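You operate a simulated robot arm through the tools that you are given. There is no shell and no other tool.

You run a simulated robot arm. Do the job below in one go: nothing can be reset, and whatever is moved stays where it is left.

Task
Fill the small glue tray to its line, close the valve and glue the brown bag.
Fine: turn the table till that bag is at the glue arm, roll out and back; the other bags stay dry in their seats.

Only the result counts: the job must be done as asked and must still hold three seconds after the hand-in. Knocking over, shifting, dropping, spilling or breaking anything else fails it.

Robot
A 6-joint arm with a fingered hand, fixed in place. Base frame: the origin is at the foot of the arm, x ahead of it, y to its left, z up; the work surface is at about z = 800. Units: mm, rad, N and s.
With the tool pointing down near the work surface it reaches from about 280 to 780 mm from the base axis. Its first joint turns from -2.007 to 2.007 rad. Payload 4 kg.
The tool frame sits at the grasp point between the pads (the TCP): z along the fingers, y along the line on which they close. The tips reach 26 mm beyond it. The gripper opens to 164 mm. The gripper's body begins 73 mm behind the TCP. The gripper is a hand of 5 fingers: y runs from the thumb to the fingers, the wrist lies at [0, 0, -239] in the tool frame.
Orientation is that of the tool frame in the base frame, as a unit quaternion [x, y, z, w]. With the fingers straight down and closing along the base's y, the tool's x points along the base's -x, its y along +y and its z along -z.

Tools
- The arm moves only by the tool step_arm. Its argument "targets" is a list of rows, each an object of numbers (a shift or turn left out is 0): "x", "y", "z": the shift along the tool's x, y, z in mm; "rx", "ry", "rz": the turn, a rotation vector about the tool's x, y, z in rad. In form: [{"x": .., "y": .., "z": .., "rx": .., "ry": .., "rz": ..}, ...]. A call has 1 to 20 rows; each row shifts and turns the commanded pose from where the row before left it, along the tool's axes as they then stand. Each row takes 0.2 s and may step no farther than 50 mm and 0.15 rad from the row before; otherwise, the whole call is refused. A pose out of reach is approached as far as the arm can. The call stops where the force on the tool passes 40 N (or 10 N more than at its start, if that is more) or the arm is blocked; 0.2 s more then pass. In this call time passes only in rows, and 0.2 s behind the last. It gives the time, the measured TCP pose, the force on the tool (base axes), the opening and the grip force at its end, in the units of the frame above (readings bear some noise), with the torque about the TCP (base axes, N m) and any sound that the robot's microphone picked up, and new pictures: "show" is both (left out), scene, wrist or none.
- Cameras (640 x 400 px; columns grow to the right, rows downward): "scene" is fixed at [401.4, -499.9, 1607.3]; the picture's right is [0.84, -0.55, 0.00], its down [-0.48, -0.74, -0.47] and it looks along [0.25, 0.39, -0.89] (base axes); focal length 241 px, centre (320, 200). "wrist" rides on the gripper at [51, -70, -93] in the tool frame; the picture's right is [0.81, 0.59, 0.00], its down [-0.43, 0.60, -0.68] and it looks along [-0.40, 0.55, 0.74] (tool axes); focal length 270 px, centre (320, 200). There is no depth. A picture from a camera that has moved, and an enlarged one, comes with that camera's place and axes in the base frame and with its lens.
- raise_lower(by): slides the trunk up (or, below 0, down) by that many mm; the arm rides with it, the base frame stays. It gives what a move gives, with no picture.
- set_fingers(finger1, finger2, finger3, finger4, thumb_bend): sets how far each is bent, from 0 (flat) to 100 (curled in); at 30 the hand is open as for a grip, at 70 the pads meet at the TCP. One left out holds its place. A second passes; each finger stops where it meets its share of the squeeze, and holds until it gets a number again. It is the only way to open and close the hand. It gives what a move gives, with no picture; readings hold the bend of each and the force on the fingers (four entries, about 0 where the hand has none), thumb and palm.
- close_up(camera, box): a new picture of the part [left, top, right, bottom] of that camera's present view, enlarged. The clock stands still meanwhile.
- finish_job(): hands the job in; it is judged then, once.

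Nothing tells you positions but the pictures and the camera data. Unless the task says otherwise, let go and move clear before handing in.

The tools are called after "Emit:" as name(argument=value, ...) on one line, values as JSON. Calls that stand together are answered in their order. step_arm: Moves the arm, as the interface text tells. Its arguments: {"type":"object","properties":{"targets":{"type":"array"},"show":{"type":"string","enum":["both","scene","wrist","none"]}},"required":["targets"]} The other tools are called the same way: raise_lower (by) slides the trunk up or down; set_fingers (finger1, finger2, finger3, finger4, thumb_bend) moves the fingers one by one; close_up (camera, box) takes an enlarged picture of a part of a camera's view; finish_job () hands the job in.

At the start:

```text
time_s: 0.0
tool_pos: [514.2, -69.3, 1252.1]
tool_rot: [0.0, 1.0, 0.0, -0.001]
force: [-0.6, -0.9, 0.3]
wrist_torque: [-0.03, 0.01, -0.01]
grip_width: 163.6
gripper_force: 0.1
shape: jaw
bend: [30.0, 30.0, 30.0, 30.0, 30.0]
finger forces: [0.0, 0.0, 0.0, 0.0, 0.0, 0.0]
trunk travel left (down, up): [-825.0, 165.0]
```

scene: 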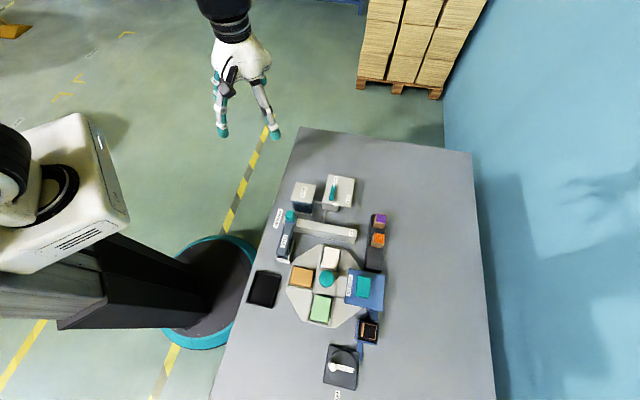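
wrist: 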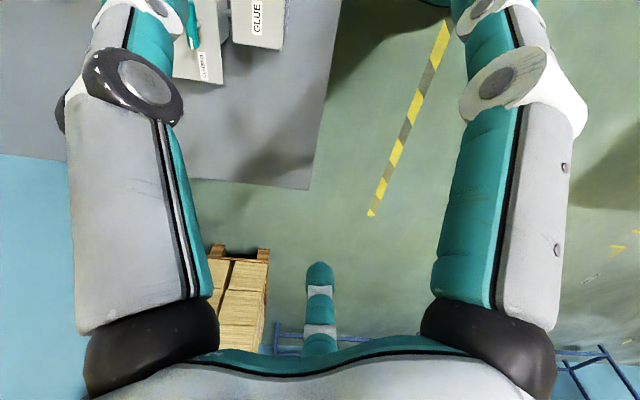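

I see a table with a turntable carrying bags, a glue tank, levers and a knob; I'll zoom in on the scene before moving anything.

Emit:
close_up(camera="scene", box=[240, 160, 400, 260])

Emit:
close_up(camera="scene", box=[240, 230, 400, 330])

Emit:
close_up(camera="scene", box=[280, 300, 440, 400])

Emit:
close_up(camera="scene", box=[280, 165, 360, 215])

```text
4.00 times, centred on (320, 210) of scene
camera zoom: at [401.4, -499.9, 1607.3], right [0.84, -0.55, 0.0], down [-0.48, -0.74, -0.47], along [0.25, 0.39, -0.89], focal length 962 px, centre (320, 160)
```

zoom: 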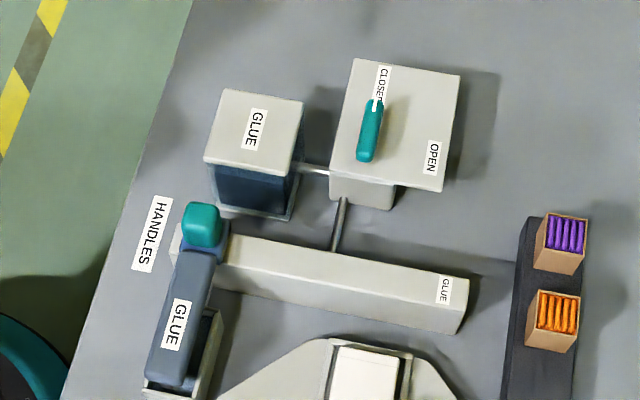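

```text
4.00 times, centred on (320, 280) of scene
camera zoom: at [401.4, -499.9, 1607.3], right [0.84, -0.55, 0.0], down [-0.48, -0.74, -0.47], along [0.25, 0.39, -0.89], focal length 962 px, centre (320, -120)
```

zoom: 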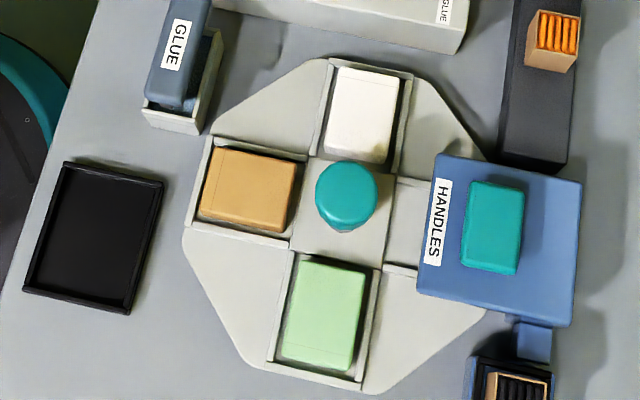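

```text
4.00 times, centred on (360, 350) of scene
camera zoom: at [401.4, -499.9, 1607.3], right [0.84, -0.55, 0.0], down [-0.48, -0.74, -0.47], along [0.25, 0.39, -0.89], focal length 962 px, centre (160, -400)
```

zoom: 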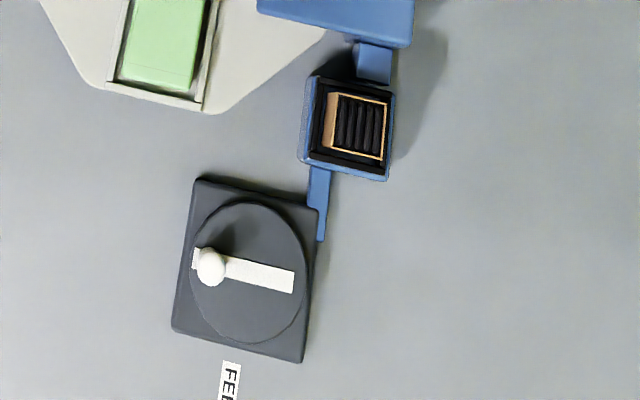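

```text
8.00 times, centred on (320, 190) of scene
camera zoom: at [401.4, -499.9, 1607.3], right [0.84, -0.55, 0.0], down [-0.48, -0.74, -0.47], along [0.25, 0.39, -0.89], focal length 1925 px, centre (320, 280)
```

zoom: 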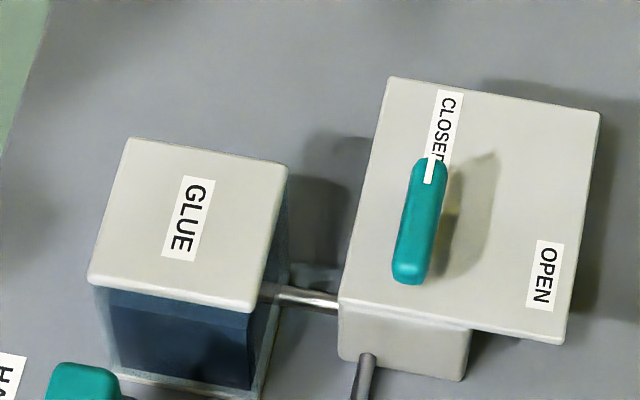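

The workstation lies at about 45° to the base: glue tank and valve far back, a rail with the dark-blue glue arm at its left end, and the turntable with white, tan and green bags at about (486, -408). I'll bring the wrist camera over for a better look at the glue arm and tray.

Emit:
step_arm(targets=[{"x": 19.2, "y": -32.4, "z": 20}, {"x": 19.2, "y": -32.4, "z": 20}, {"x": 19.2, "y": -32.4, "z": 20}, {"x": 19.2, "y": -32.4, "z": 20}, {"x": 19.2, "y": -32.4, "z": 20}, {"x": 19.2, "y": -32.4, "z": 20}, {"x": 19.2, "y": -32.4, "z": 20}, {"x": 19.2, "y": -32.4, "z": 20}, {"x": 19.2, "y": -32.4, "z": 20}, {"x": 19.2, "y": -32.4, "z": 20}])

```text
time_s: 2.2
tool_pos: [318.9, -394.3, 1050.0]
tool_rot: [0.0, 1.0, 0.0, 0.0]
force: [-0.6, 0.5, 0.3]
wrist_torque: [0.02, 0.0, 0.0]
grip_width: 163.9
gripper_force: 0.0
shape: jaw
bend: [30.0, 30.0, 30.0, 30.0, 30.0]
finger forces: [0.1, 0.0, 0.1, 0.1, 0.0, 0.0]
trunk travel left (down, up): [-825.0, 165.0]
camera wrist: at [268.5, -464.2, 1141.9], right [-0.81, 0.59, 0.0], down [0.43, 0.6, 0.68], along [0.4, 0.55, -0.74], focal length 270 px, centre (320, 200)
```

scene: 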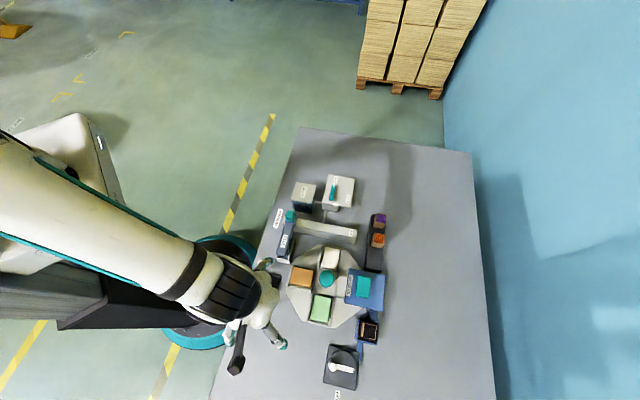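
wrist: 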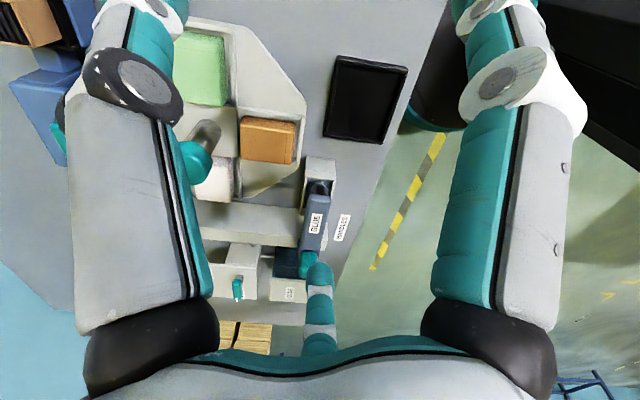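

The wrist camera now sees the tray, glue arm, valve and bags. I'll enlarge these parts.

Emit:
close_up(camera="wrist", box=[270, 145, 366, 205])

Emit:
close_up(camera="wrist", box=[270, 190, 366, 250])

Emit:
close_up(camera="wrist", box=[170, 20, 330, 120])

Emit:
close_up(camera="wrist", box=[180, 110, 340, 210])

Emit:
close_up(camera="wrist", box=[190, 220, 318, 300])

```text
6.67 times, centred on (318, 175) of wrist
camera zoom: at [268.5, -464.2, 1141.9], right [-0.81, 0.59, 0.0], down [0.43, 0.6, 0.68], along [0.4, 0.55, -0.74], focal length 1802 px, centre (333, 367)
```

zoom: 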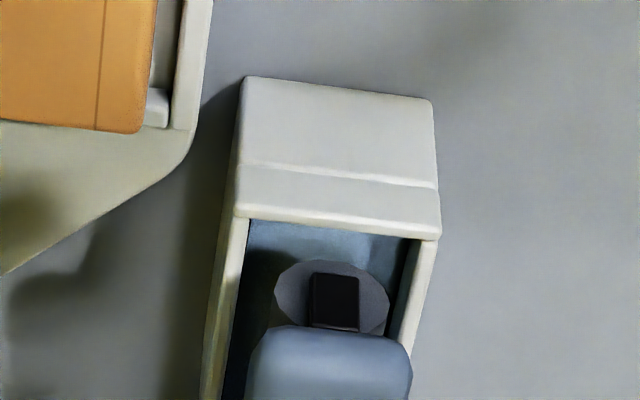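

```text
6.67 times, centred on (318, 220) of wrist
camera zoom: at [268.5, -464.2, 1141.9], right [-0.81, 0.59, 0.0], down [0.43, 0.6, 0.68], along [0.4, 0.55, -0.74], focal length 1802 px, centre (333, 67)
```

zoom: 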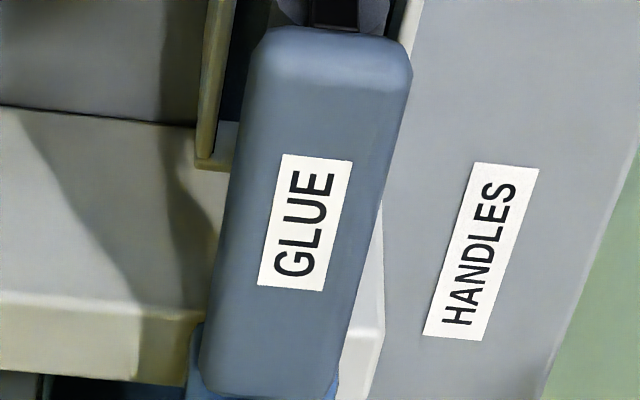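

```text
4.00 times, centred on (250, 70) of wrist
camera zoom: at [268.5, -464.2, 1141.9], right [-0.81, 0.59, 0.0], down [0.43, 0.6, 0.68], along [0.4, 0.55, -0.74], focal length 1081 px, centre (600, 720)
```

zoom: 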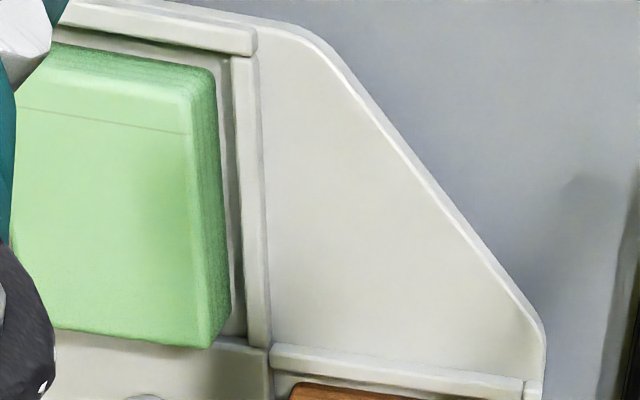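

```text
4.00 times, centred on (260, 160) of wrist
camera zoom: at [268.5, -464.2, 1141.9], right [-0.81, 0.59, 0.0], down [0.43, 0.6, 0.68], along [0.4, 0.55, -0.74], focal length 1081 px, centre (560, 360)
```

zoom: 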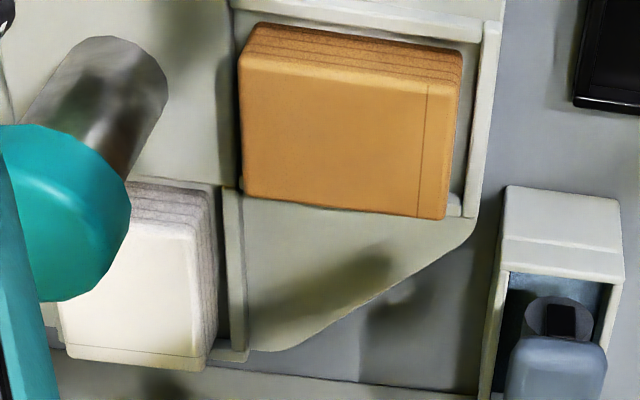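

```text
5.00 times, centred on (254, 260) of wrist
camera zoom: at [268.5, -464.2, 1141.9], right [-0.81, 0.59, 0.0], down [0.43, 0.6, 0.68], along [0.4, 0.55, -0.74], focal length 1351 px, centre (650, -100)
```

zoom: 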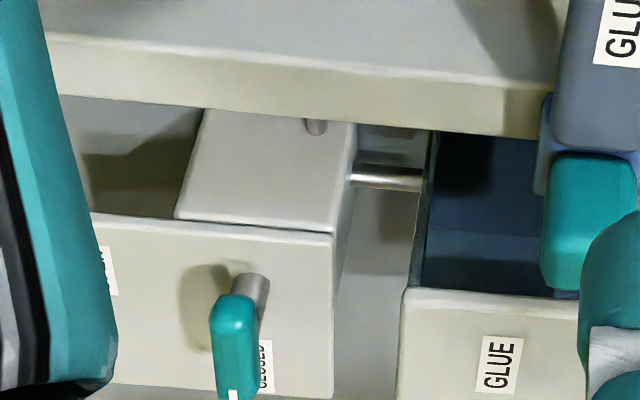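

The tray sits under the glue arm's roller, and the valve lever points at CLOSED. I'll zoom the fixed camera on the tray to see whether the line is visible from there.

Emit:
close_up(camera="scene", box=[270, 235, 310, 260])

Emit:
close_up(camera="scene", box=[270, 205, 310, 230])

Emit:
close_up(camera="scene", box=[312, 170, 360, 200])

Emit:
close_up(camera="scene", box=[340, 260, 388, 290])

Emit:
close_up(camera="scene", box=[288, 205, 368, 255])

```text
16.00 times, centred on (290, 248) of scene
camera zoom: at [401.4, -499.9, 1607.3], right [0.84, -0.55, 0.0], down [-0.48, -0.74, -0.47], along [0.25, 0.39, -0.89], focal length 3850 px, centre (800, -560)
```

zoom: 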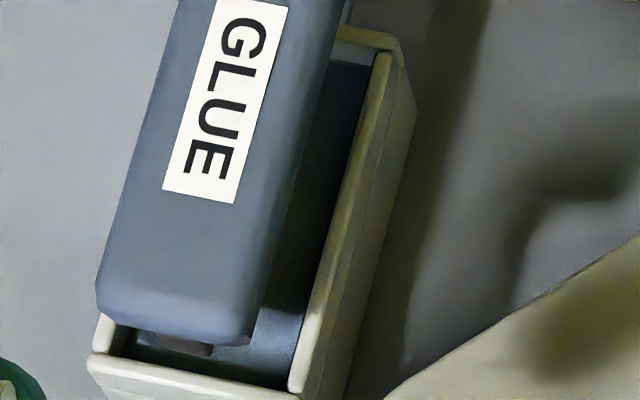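

```text
16.00 times, centred on (290, 218) of scene
camera zoom: at [401.4, -499.9, 1607.3], right [0.84, -0.55, 0.0], down [-0.48, -0.74, -0.47], along [0.25, 0.39, -0.89], focal length 3850 px, centre (800, -80)
```

zoom: 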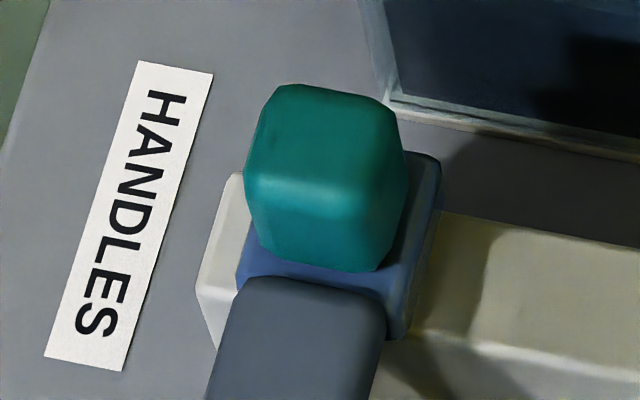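

```text
13.33 times, centred on (336, 185) of scene
camera zoom: at [401.4, -499.9, 1607.3], right [0.84, -0.55, 0.0], down [-0.48, -0.74, -0.47], along [0.25, 0.39, -0.89], focal length 3208 px, centre (107, 400)
```

zoom: 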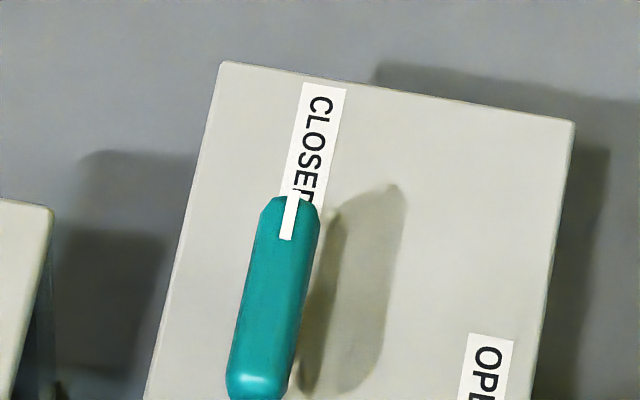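

```text
13.33 times, centred on (364, 275) of scene
camera zoom: at [401.4, -499.9, 1607.3], right [0.84, -0.55, 0.0], down [-0.48, -0.74, -0.47], along [0.25, 0.39, -0.89], focal length 3208 px, centre (-267, -800)
```

zoom: 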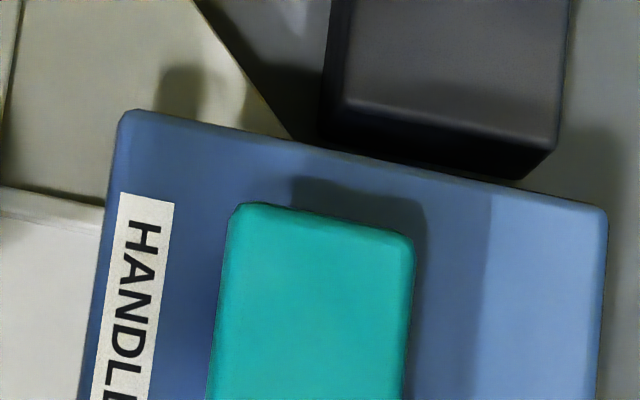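

```text
8.00 times, centred on (328, 230) of scene
camera zoom: at [401.4, -499.9, 1607.3], right [0.84, -0.55, 0.0], down [-0.48, -0.74, -0.47], along [0.25, 0.39, -0.89], focal length 1925 px, centre (256, -40)
```

zoom: 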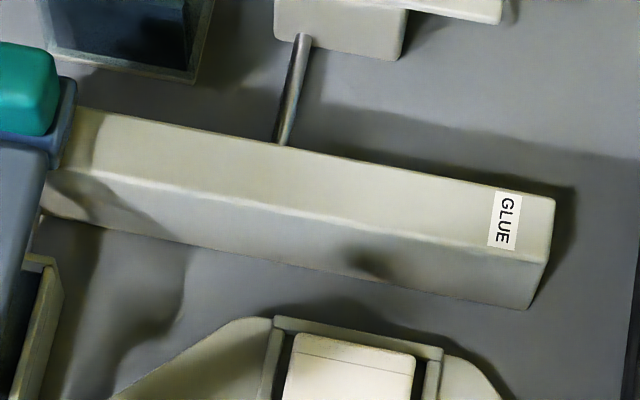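

I can't yet see the fill line. I'll enlarge the tray interior further from the present wrist view.

Emit:
close_up(camera="wrist", box=[298, 174, 338, 199])

Emit:
close_up(camera="scene", box=[274, 248, 294, 260.5])

Emit:
close_up(camera="scene", box=[282, 236, 302, 248.5])

```text
16.00 times, centred on (318, 186) of wrist
camera zoom: at [268.5, -464.2, 1141.9], right [-0.81, 0.59, 0.0], down [0.43, 0.6, 0.68], along [0.4, 0.55, -0.74], focal length 4325 px, centre (352, 416)
```

zoom: 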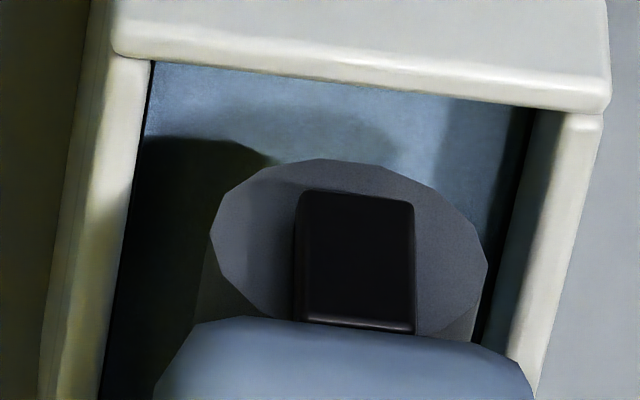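

```text
16.00 times, centred on (284, 254) of scene
camera zoom: at [401.4, -499.9, 1607.3], right [0.84, -0.55, 0.0], down [-0.48, -0.74, -0.47], along [0.25, 0.39, -0.89], focal length 3850 px, centre (896, -668)
```

zoom: 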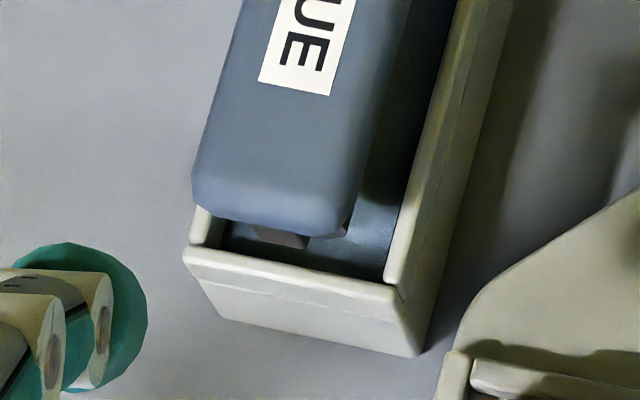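

```text
16.00 times, centred on (292, 242) of scene
camera zoom: at [401.4, -499.9, 1607.3], right [0.84, -0.55, 0.0], down [-0.48, -0.74, -0.47], along [0.25, 0.39, -0.89], focal length 3850 px, centre (768, -476)
```

zoom: 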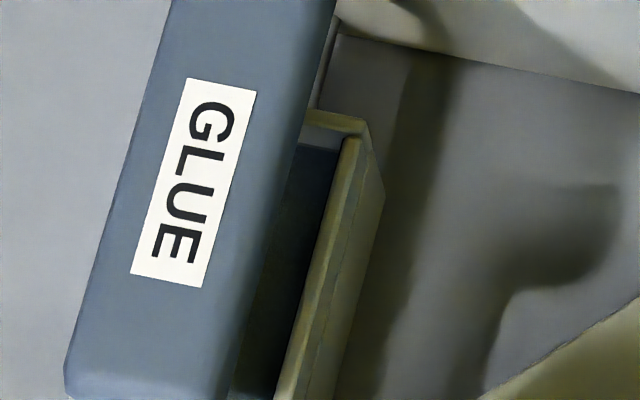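

The tray rim is at about z=842 around (431, -248), with the arm's roller above it. I'll swing the wrist camera round to look into the tray from the turntable side.

Emit:
step_arm(targets=[{"x": -42.4, "y": 7, "z": 10}, {"x": -42.4, "y": 7, "z": 10}, {"x": -42.4, "y": 7, "z": 10}, {"x": -42.4, "y": 7, "z": 10}, {"x": -42.4, "y": 7, "z": 10}, {"rz": -0.14}, {"rz": -0.14}, {"rz": -0.14}, {"rz": -0.14}, {"rz": -0.14}, {"rz": -0.14}, {"rz": -0.14}, {"rz": -0.14}, {"rz": -0.14}, {"rz": -0.14}])

```text
time_s: 5.4
tool_pos: [556.3, -230.2, 969.1]
tool_rot: [-0.605, 0.792, -0.051, -0.065]
force: [0.3, 1.6, -0.1]
wrist_torque: [-0.04, 0.04, -0.02]
grip_width: 163.9
gripper_force: 0.1
shape: jaw
bend: [30.0, 30.0, 30.0, 30.0, 30.0]
finger forces: [0.0, 0.1, 0.0, 0.0, 0.1, 0.0]
out of reach, approached as far as the arm can: row 11, 12, 13, 14, 15
trunk travel left (down, up): [-825.0, 165.0]
camera wrist: at [613.0, -283.1, 1069.1], right [-0.78, -0.62, 0.13], down [-0.43, 0.67, 0.6], along [-0.46, 0.41, -0.79], focal length 270 px, centre (320, 200)
```

scene: 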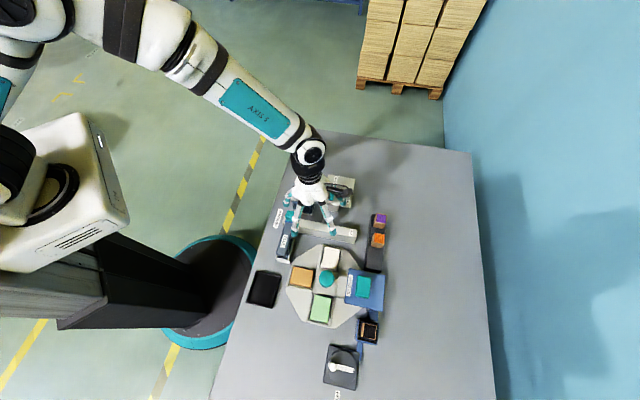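
wrist: 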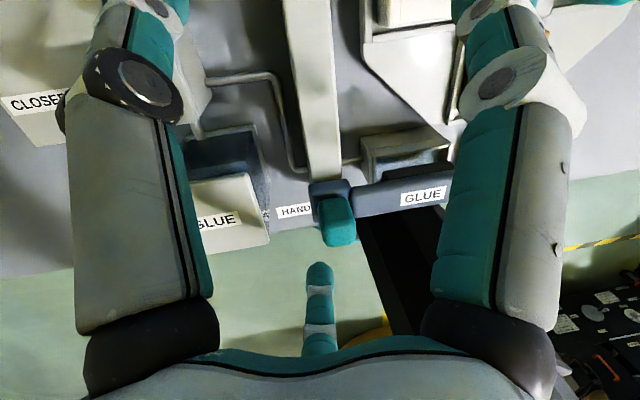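

The arm reached a limit in that turn and stopped short, but it is clear of everything. This view shows the tray from the rail side, so I'll enlarge it.

Emit:
close_up(camera="wrist", box=[345, 115, 457, 185])

Emit:
close_up(camera="wrist", box=[372, 125, 412, 150])

Emit:
close_up(camera="wrist", box=[180, 60, 340, 160])

Emit:
close_up(camera="wrist", box=[180, 150, 372, 270])

```text
5.71 times, centred on (401, 150) of wrist
camera zoom: at [613.0, -283.1, 1069.1], right [-0.78, -0.62, 0.13], down [-0.43, 0.67, 0.6], along [-0.46, 0.41, -0.79], focal length 1544 px, centre (-143, 486)
```

zoom: 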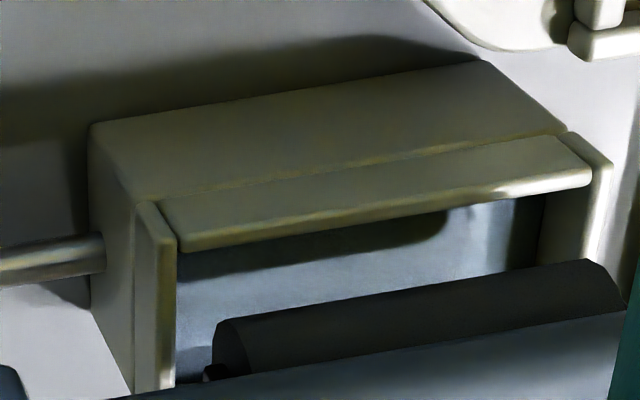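

```text
16.00 times, centred on (392, 138) of wrist
camera zoom: at [613.0, -283.1, 1069.1], right [-0.78, -0.62, 0.13], down [-0.43, 0.67, 0.6], along [-0.46, 0.41, -0.79], focal length 4325 px, centre (-832, 1200)
```

zoom: 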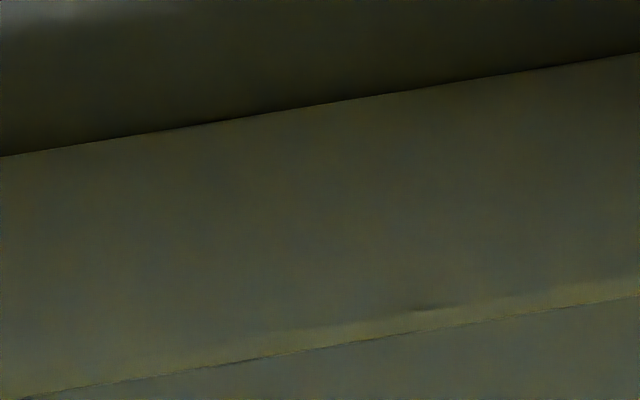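

```text
4.00 times, centred on (260, 110) of wrist
camera zoom: at [613.0, -283.1, 1069.1], right [-0.78, -0.62, 0.13], down [-0.43, 0.67, 0.6], along [-0.46, 0.41, -0.79], focal length 1081 px, centre (560, 560)
```

zoom: 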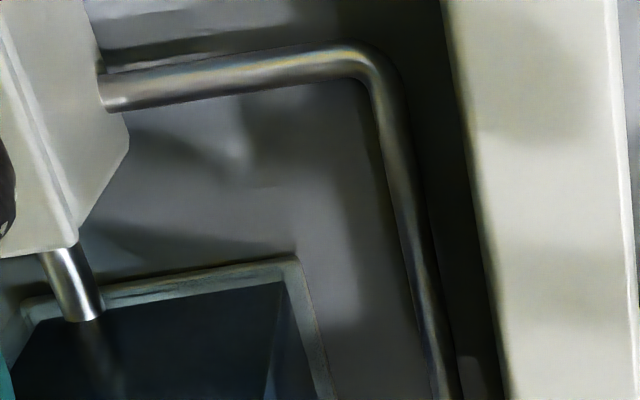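

```text
3.33 times, centred on (276, 210) of wrist
camera zoom: at [613.0, -283.1, 1069.1], right [-0.78, -0.62, 0.13], down [-0.43, 0.67, 0.6], along [-0.46, 0.41, -0.79], focal length 901 px, centre (467, 167)
```

zoom: 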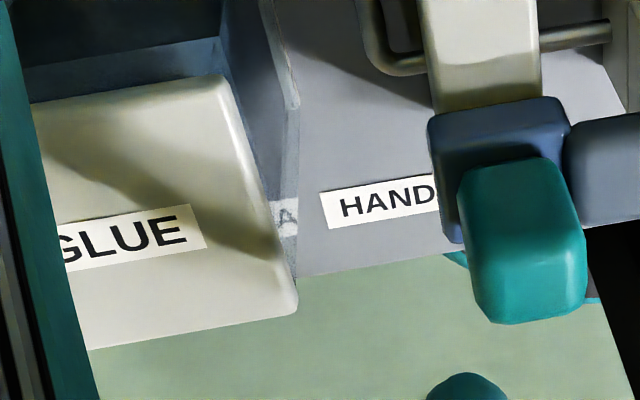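

The pipe runs from the valve under the rail into the tray; I still need to see the tray's inner walls. I'll zoom further into the tray from here.

Emit:
close_up(camera="wrist", box=[370, 148, 410, 173])

Emit:
close_up(camera="wrist", box=[415, 140, 455, 165])

Emit:
close_up(camera="scene", box=[310, 170, 358, 200])

Emit:
close_up(camera="scene", box=[272, 170, 368, 230])

```text
16.00 times, centred on (390, 160) of wrist
camera zoom: at [613.0, -283.1, 1069.1], right [-0.78, -0.62, 0.13], down [-0.43, 0.67, 0.6], along [-0.46, 0.41, -0.79], focal length 4325 px, centre (-800, 832)
```

zoom: 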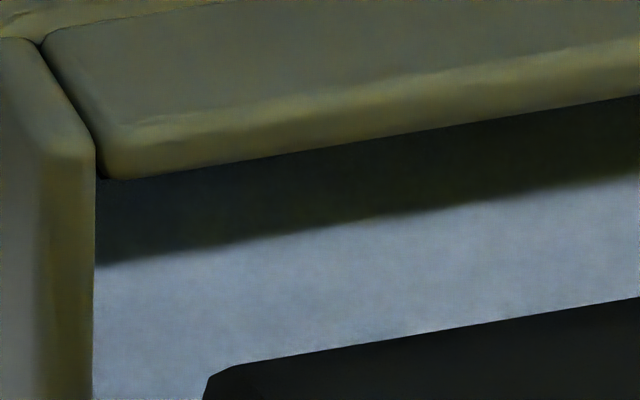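

```text
16.00 times, centred on (435, 152) of wrist
camera zoom: at [613.0, -283.1, 1069.1], right [-0.78, -0.62, 0.13], down [-0.43, 0.67, 0.6], along [-0.46, 0.41, -0.79], focal length 4325 px, centre (-1520, 960)
```

zoom: 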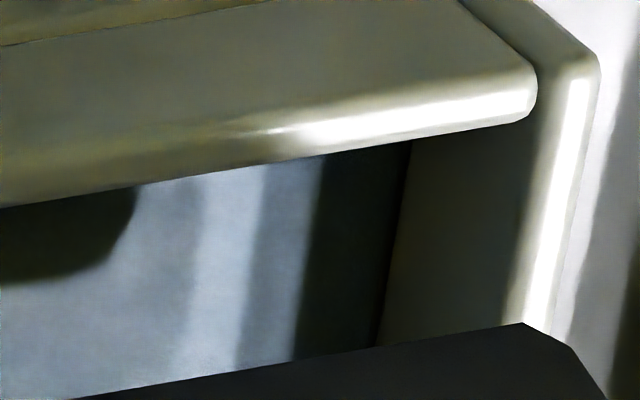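

```text
13.33 times, centred on (334, 185) of scene
camera zoom: at [401.4, -499.9, 1607.3], right [0.84, -0.55, 0.0], down [-0.48, -0.74, -0.47], along [0.25, 0.39, -0.89], focal length 3208 px, centre (133, 400)
```

zoom: 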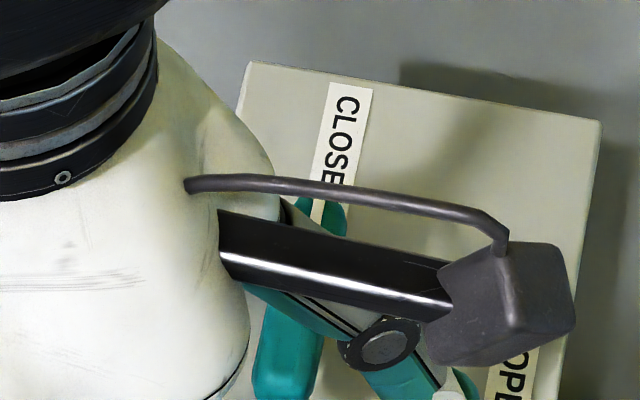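

```text
6.67 times, centred on (320, 200) of scene
camera zoom: at [401.4, -499.9, 1607.3], right [0.84, -0.55, 0.0], down [-0.48, -0.74, -0.47], along [0.25, 0.39, -0.89], focal length 1604 px, centre (320, 200)
```

zoom: 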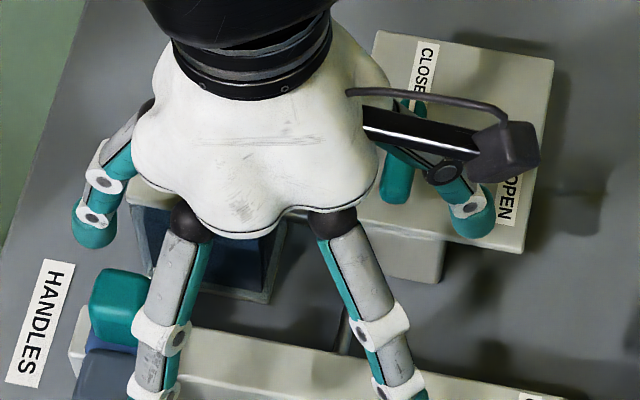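

The visible walls carry no line so far, so I need to look from the other side of the tray. First I'll make a small upward step to see how the commanded pose behaves after the reach limit.

Emit:
step_arm(targets=[{"z": -20}], show="none")

```text
time_s: 5.8
tool_pos: [555.1, -227.7, 989.4]
tool_rot: [-0.605, 0.792, -0.051, -0.065]
force: [-0.4, 0.8, 0.3]
wrist_torque: [-0.01, -0.03, -0.02]
grip_width: 164.0
gripper_force: 0.1
shape: jaw
bend: [30.0, 30.0, 30.0, 30.0, 30.0]
finger forces: [0.1, 0.0, 0.0, 0.0, 0.0, 0.2]
trunk travel left (down, up): [-825.0, 165.0]
```

The commanded pose restarts from the measured one. I'll level the hand, turn it back, and move to the table-edge side of the tray.

Emit:
step_arm(targets=[{"rz": 0.14}, {"rz": 0.14}, {"rz": 0.14}, {"rx": -0.0345, "ry": -0.0745}, {"rx": -0.0345, "ry": -0.0745}, {"rz": 0.127}, {"rz": 0.127}, {"rz": 0.127}, {"rz": 0.127}, {"rz": 0.127}, {"rz": 0.127}, {"rz": 0.127}], show="none")

```text
time_s: 8.4
tool_pos: [554.4, -229.1, 990.0]
tool_rot: [0.004, 1.0, 0.001, 0.0]
force: [0.3, 0.3, 0.1]
wrist_torque: [0.0, 0.01, -0.01]
grip_width: 164.0
gripper_force: 0.0
shape: jaw
bend: [30.0, 30.0, 30.0, 30.0, 30.0]
finger forces: [0.0, 0.1, 0.1, 0.1, 0.0, 0.0]
trunk travel left (down, up): [-825.0, 165.0]
```

The hand is upright again at (554, -229, 990). Next I move to the table-edge side of the tray and start turning the view towards it.

Emit:
step_arm(targets=[{"x": 39.3, "y": 13.8, "z": -3.5}, {"x": 39.3, "y": 13.8, "z": -3.5}, {"x": 39.3, "y": 13.8, "z": -3.5}, {"x": 39.3, "y": 13.8, "z": -3.5}, {"x": 39.3, "y": 13.8, "z": -3.5}, {"x": 39.3, "y": 13.8, "z": -3.5}, {"rz": 0.13}, {"rz": 0.13}, {"rz": 0.13}, {"rz": 0.13}, {"rz": 0.13}], show="wrist")

```text
time_s: 10.8
tool_pos: [319.2, -145.7, 1011.8]
tool_rot: [0.323, 0.946, 0.001, 0.0]
force: [-0.2, -0.1, 0.2]
wrist_torque: [0.01, 0.0, 0.01]
grip_width: 163.7
gripper_force: 0.0
shape: jaw
bend: [30.0, 30.0, 30.0, 30.0, 30.0]
finger forces: [0.0, 0.0, 0.1, 0.0, 0.1, 0.0]
trunk travel left (down, up): [-825.0, 165.0]
camera wrist: at [237.6, -170.8, 1102.9], right [-0.28, 0.96, 0.0], down [0.71, 0.2, 0.68], along [0.65, 0.19, -0.74], focal length 270 px, centre (320, 200)
```

wrist: 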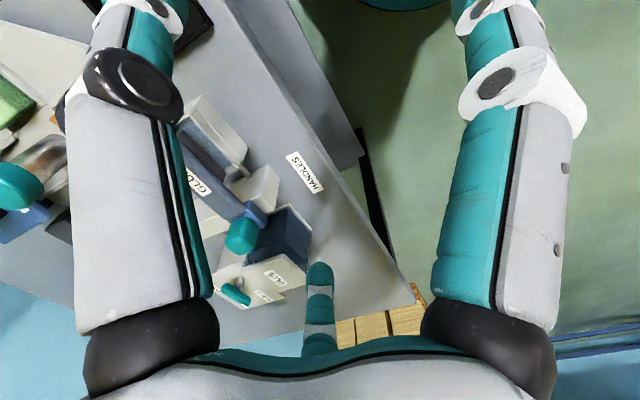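

The tray comes into view from the table-edge side; I'll keep turning towards it.

Emit:
step_arm(targets=[{"rz": 0.13}, {"rz": 0.13}, {"rz": 0.13}, {"rz": 0.13}, {"rz": 0.13}], show="wrist")

Emit:
close_up(camera="wrist", box=[220, 120, 380, 220])

```text
time_s: 12.0
tool_pos: [319.8, -145.6, 1010.7]
tool_rot: [0.609, 0.793, 0.001, -0.001]
force: [0.5, 0.3, -0.1]
wrist_torque: [0.04, 0.03, 0.03]
grip_width: 163.9
gripper_force: 0.0
shape: jaw
bend: [30.0, 30.0, 30.0, 30.0, 30.0]
finger forces: [0.0, 0.1, 0.0, 0.0, 0.0, 0.0]
trunk travel left (down, up): [-825.0, 165.0]
camera wrist: at [240.3, -115.7, 1103.3], right [0.36, 0.93, 0.0], down [0.69, -0.26, 0.68], along [0.63, -0.24, -0.74], focal length 270 px, centre (320, 200)
```

wrist: 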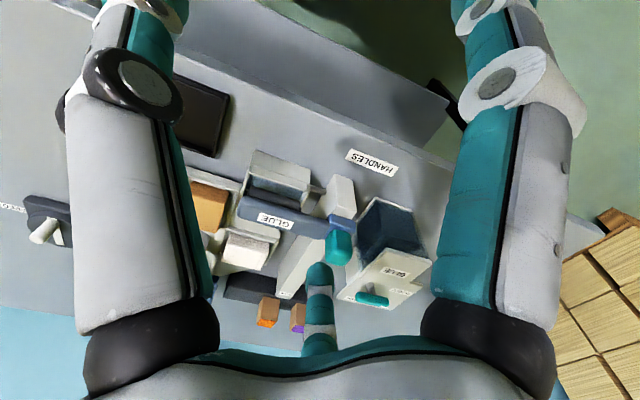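

```text
4.00 times, centred on (300, 170) of wrist
camera zoom: at [240.3, -115.7, 1103.3], right [0.36, 0.93, 0.0], down [0.69, -0.26, 0.68], along [0.63, -0.24, -0.74], focal length 1081 px, centre (400, 320)
```

zoom: 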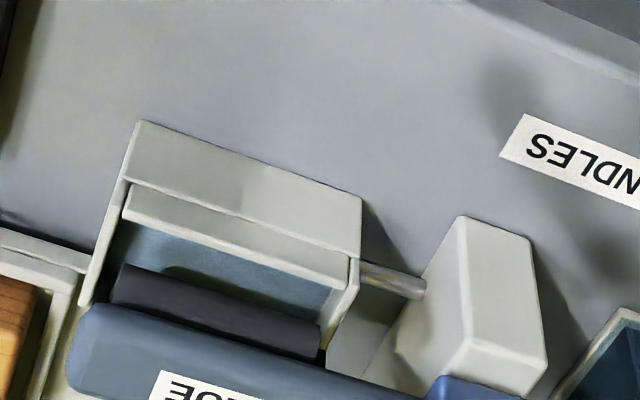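

I'll enlarge the tray interior from this side.

Emit:
close_up(camera="wrist", box=[240, 160, 320, 210])

Emit:
close_up(camera="wrist", box=[290, 170, 322, 190])

Emit:
close_up(camera="wrist", box=[180, 160, 276, 220])

Emit:
close_up(camera="wrist", box=[320, 190, 448, 310])

```text
8.00 times, centred on (280, 185) of wrist
camera zoom: at [240.3, -115.7, 1103.3], right [0.36, 0.93, 0.0], down [0.69, -0.26, 0.68], along [0.63, -0.24, -0.74], focal length 2162 px, centre (640, 320)
```

zoom: 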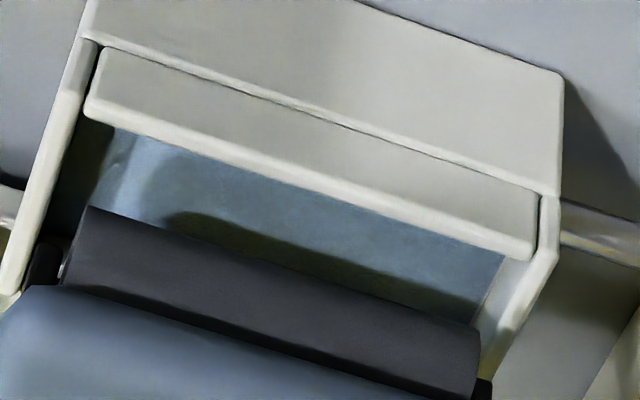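

```text
16.00 times, centred on (306, 180) of wrist
camera zoom: at [240.3, -115.7, 1103.3], right [0.36, 0.93, 0.0], down [0.69, -0.26, 0.68], along [0.63, -0.24, -0.74], focal length 4325 px, centre (544, 520)
```

zoom: 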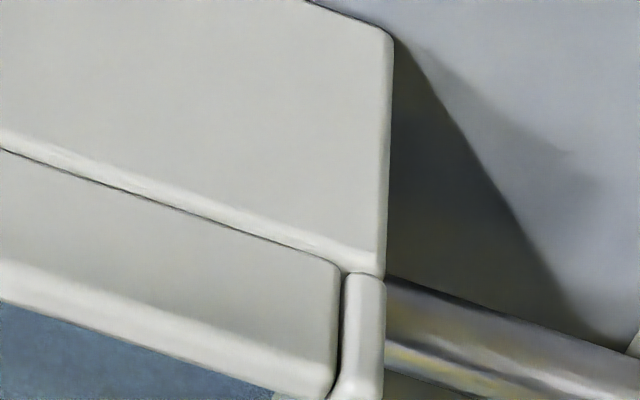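

```text
6.67 times, centred on (228, 190) of wrist
camera zoom: at [240.3, -115.7, 1103.3], right [0.36, 0.93, 0.0], down [0.69, -0.26, 0.68], along [0.63, -0.24, -0.74], focal length 1802 px, centre (933, 267)
```

zoom: 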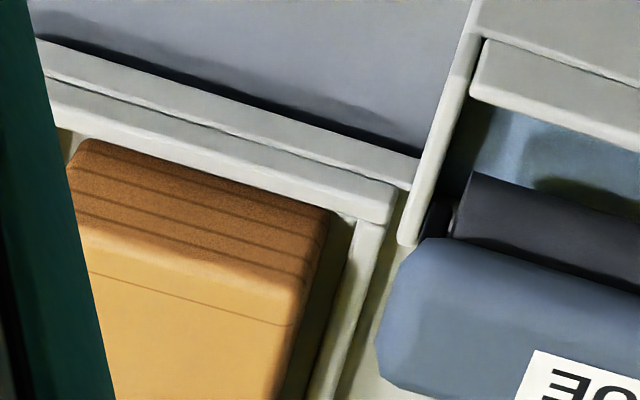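

```text
3.33 times, centred on (384, 250) of wrist
camera zoom: at [240.3, -115.7, 1103.3], right [0.36, 0.93, 0.0], down [0.69, -0.26, 0.68], along [0.63, -0.24, -0.74], focal length 901 px, centre (107, 33)
```

zoom: 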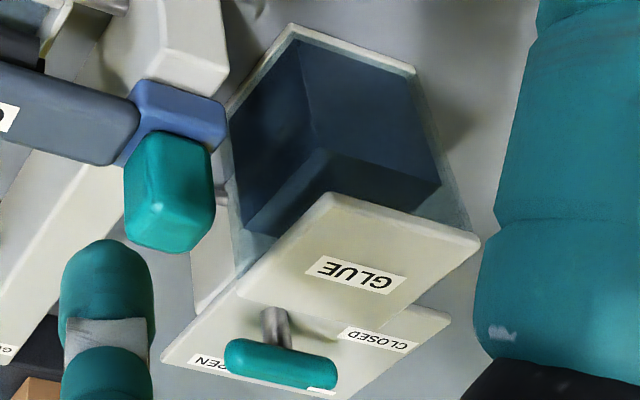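

I'll zoom as far as possible onto the back inner wall of the tray, beside the pipe inlet, to look for the line.

Emit:
close_up(camera="wrist", box=[288, 186, 320, 206])

Emit:
close_up(camera="wrist", box=[244, 170, 276, 190])

Emit:
close_up(camera="scene", box=[280, 234, 304, 249])

Emit:
close_up(camera="scene", box=[272, 246, 296, 261])

```text
16.00 times, centred on (304, 196) of wrist
camera zoom: at [240.3, -115.7, 1103.3], right [0.36, 0.93, 0.0], down [0.69, -0.26, 0.68], along [0.63, -0.24, -0.74], focal length 4325 px, centre (576, 264)
```

zoom: 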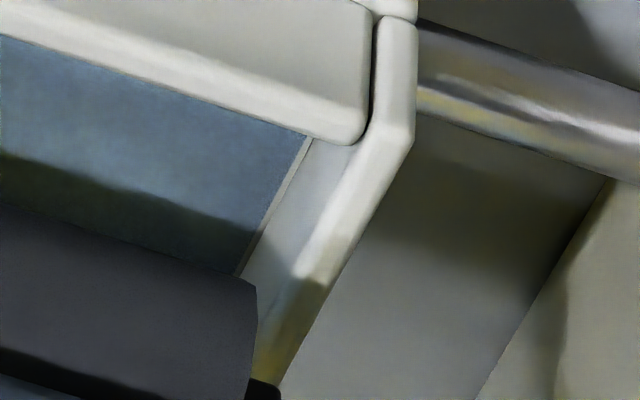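

```text
16.00 times, centred on (260, 180) of wrist
camera zoom: at [240.3, -115.7, 1103.3], right [0.36, 0.93, 0.0], down [0.69, -0.26, 0.68], along [0.63, -0.24, -0.74], focal length 4325 px, centre (1280, 520)
```

zoom: 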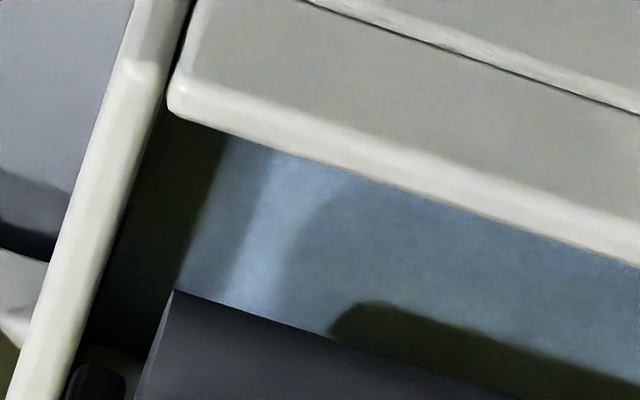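

```text
16.00 times, centred on (292, 242) of scene
camera zoom: at [401.4, -499.9, 1607.3], right [0.84, -0.55, 0.0], down [-0.48, -0.74, -0.47], along [0.25, 0.39, -0.89], focal length 3850 px, centre (768, -464)
```

zoom: 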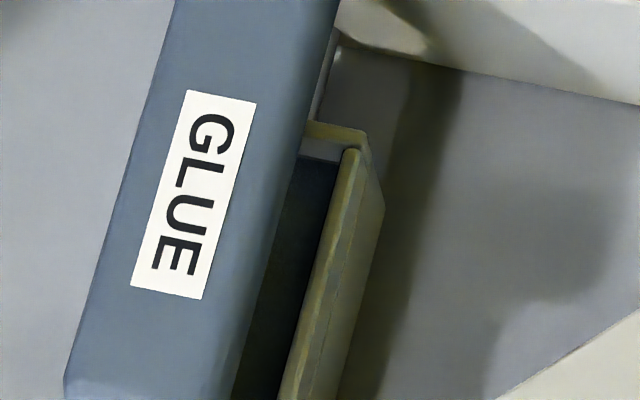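

```text
16.00 times, centred on (284, 254) of scene
camera zoom: at [401.4, -499.9, 1607.3], right [0.84, -0.55, 0.0], down [-0.48, -0.74, -0.47], along [0.25, 0.39, -0.89], focal length 3850 px, centre (896, -656)
```

zoom: 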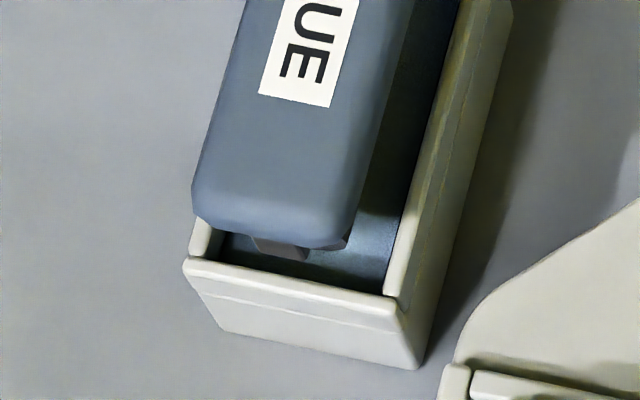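

The blue surface in the tray looks like glue at a low level, and one inner wall is in view. I'll move closer and look from the table's near edge to find the line on the walls.

Emit:
step_arm(targets=[{"x": -32.3, "y": -10.7, "z": 15}, {"x": -32.3, "y": -10.7, "z": 15}, {"x": -32.3, "y": -10.7, "z": 15}, {"rz": -0.122}, {"rz": -0.122}, {"rz": -0.122}], show="wrist")

Emit:
close_up(camera="wrist", box=[240, 130, 400, 230])

```text
time_s: 13.4
tool_pos: [313.6, -247.2, 966.9]
tool_rot: [0.453, 0.892, 0.001, 0.0]
force: [0.6, 0.4, 0.6]
wrist_torque: [0.02, 0.03, 0.0]
grip_width: 163.8
gripper_force: 0.0
shape: jaw
bend: [30.0, 30.0, 30.0, 30.0, 30.0]
finger forces: [0.1, 0.0, 0.1, 0.0, 0.0, 0.1]
trunk travel left (down, up): [-825.0, 165.0]
camera wrist: at [228.9, -248.6, 1058.6], right [0.0, 1.0, 0.0], down [0.74, 0.0, 0.68], along [0.68, 0.0, -0.74], focal length 270 px, centre (320, 200)
```

wrist: 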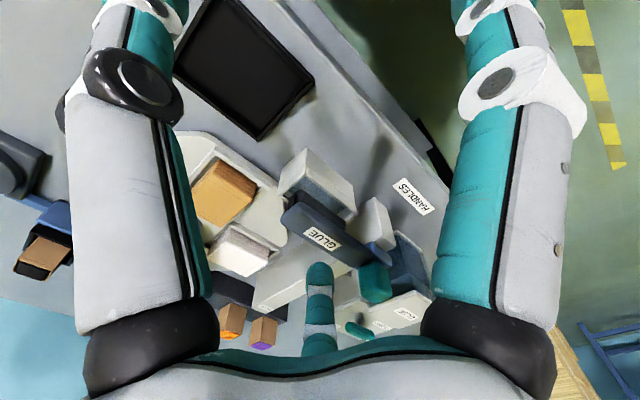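

```text
4.00 times, centred on (320, 180) of wrist
camera zoom: at [228.9, -248.6, 1058.6], right [0.0, 1.0, 0.0], down [0.74, 0.0, 0.68], along [0.68, 0.0, -0.74], focal length 1081 px, centre (320, 280)
```

zoom: 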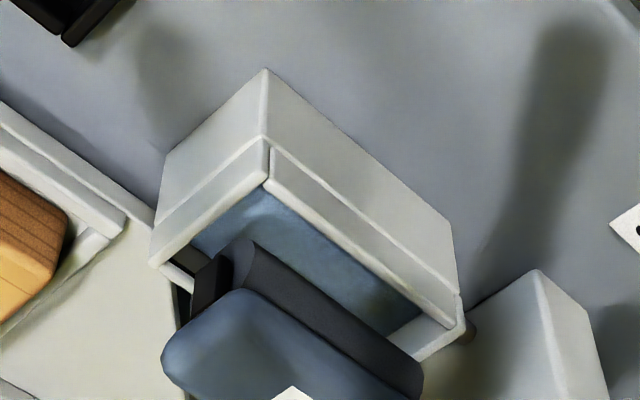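

I'll zoom into the back wall and the front corner of the tray.

Emit:
close_up(camera="wrist", box=[325, 198, 365, 223])

Emit:
close_up(camera="wrist", box=[275, 175, 315, 200])

Emit:
close_up(camera="wrist", box=[275, 190, 315, 215])

```text
16.00 times, centred on (345, 210) of wrist
camera zoom: at [228.9, -248.6, 1058.6], right [0.0, 1.0, 0.0], down [0.74, 0.0, 0.68], along [0.68, 0.0, -0.74], focal length 4325 px, centre (-80, 32)
```

zoom: 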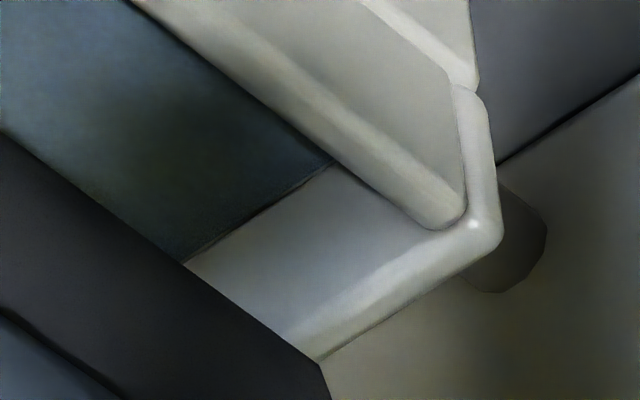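

```text
16.00 times, centred on (295, 188) of wrist
camera zoom: at [228.9, -248.6, 1058.6], right [0.0, 1.0, 0.0], down [0.74, 0.0, 0.68], along [0.68, 0.0, -0.74], focal length 4325 px, centre (720, 400)
```

zoom: 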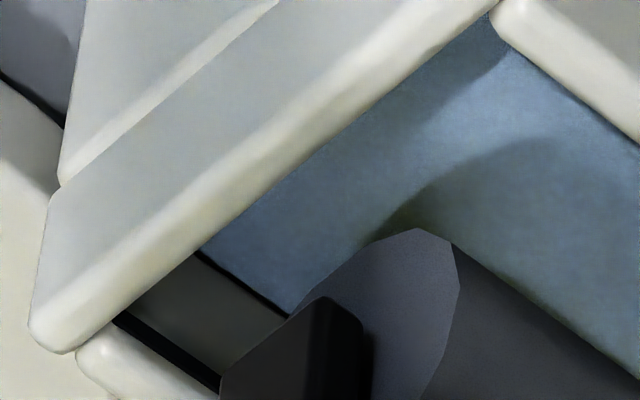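

```text
16.00 times, centred on (295, 202) of wrist
camera zoom: at [228.9, -248.6, 1058.6], right [0.0, 1.0, 0.0], down [0.74, 0.0, 0.68], along [0.68, 0.0, -0.74], focal length 4325 px, centre (720, 160)
```

zoom: 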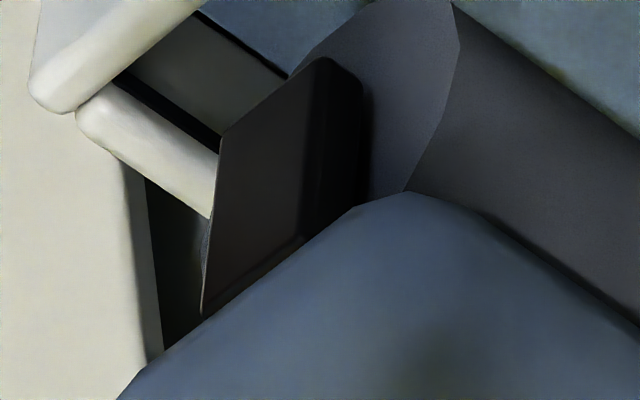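

There's a black band on the inner face of the tray's long wall, just under the rim, about 11 mm above the blue surface. I take it for the fill line; I'll check it from a squarer angle.

Emit:
step_arm(targets=[{"x": 14, "y": 21.5, "z": 5}, {"x": 14, "y": 21.5, "z": 5}, {"rz": 0.131}, {"rz": 0.131}, {"rz": 0.131}, {"rz": 0.131}, {"rz": 0.131}, {"rz": 0.131}], show="wrist")

Emit:
close_up(camera="wrist", box=[260, 160, 380, 235])

```text
time_s: 15.2
tool_pos: [332.0, -199.9, 956.6]
tool_rot: [0.76, 0.65, 0.0, 0.0]
force: [-0.3, 0.3, 0.4]
wrist_torque: [0.01, 0.01, 0.01]
grip_width: 163.7
gripper_force: 0.0
shape: jaw
bend: [30.0, 30.0, 30.0, 30.0, 30.0]
finger forces: [0.0, 0.1, 0.1, 0.0, 0.1, 0.1]
trunk travel left (down, up): [-825.0, 165.0]
camera wrist: at [272.6, -139.9, 1048.1], right [0.71, 0.71, 0.0], down [0.52, -0.52, 0.68], along [0.48, -0.48, -0.74], focal length 270 px, centre (320, 200)
```

wrist: 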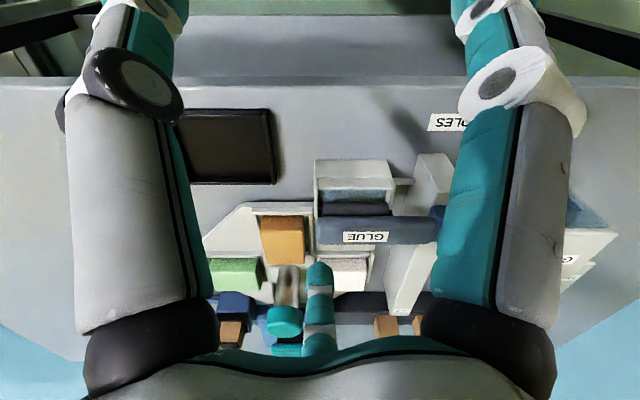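

```text
5.33 times, centred on (320, 198) of wrist
camera zoom: at [272.6, -139.9, 1048.1], right [0.71, 0.71, 0.0], down [0.52, -0.52, 0.68], along [0.48, -0.48, -0.74], focal length 1442 px, centre (320, 213)
```

zoom: 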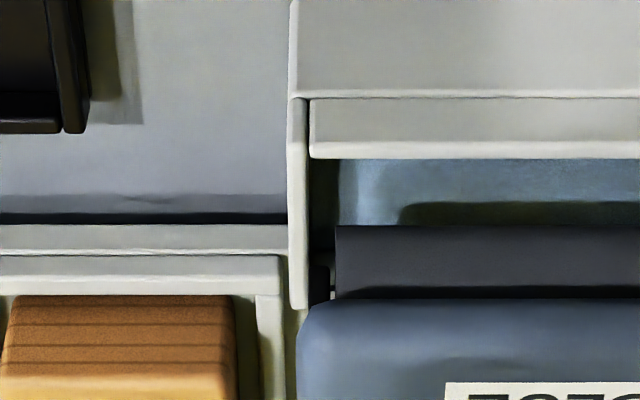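

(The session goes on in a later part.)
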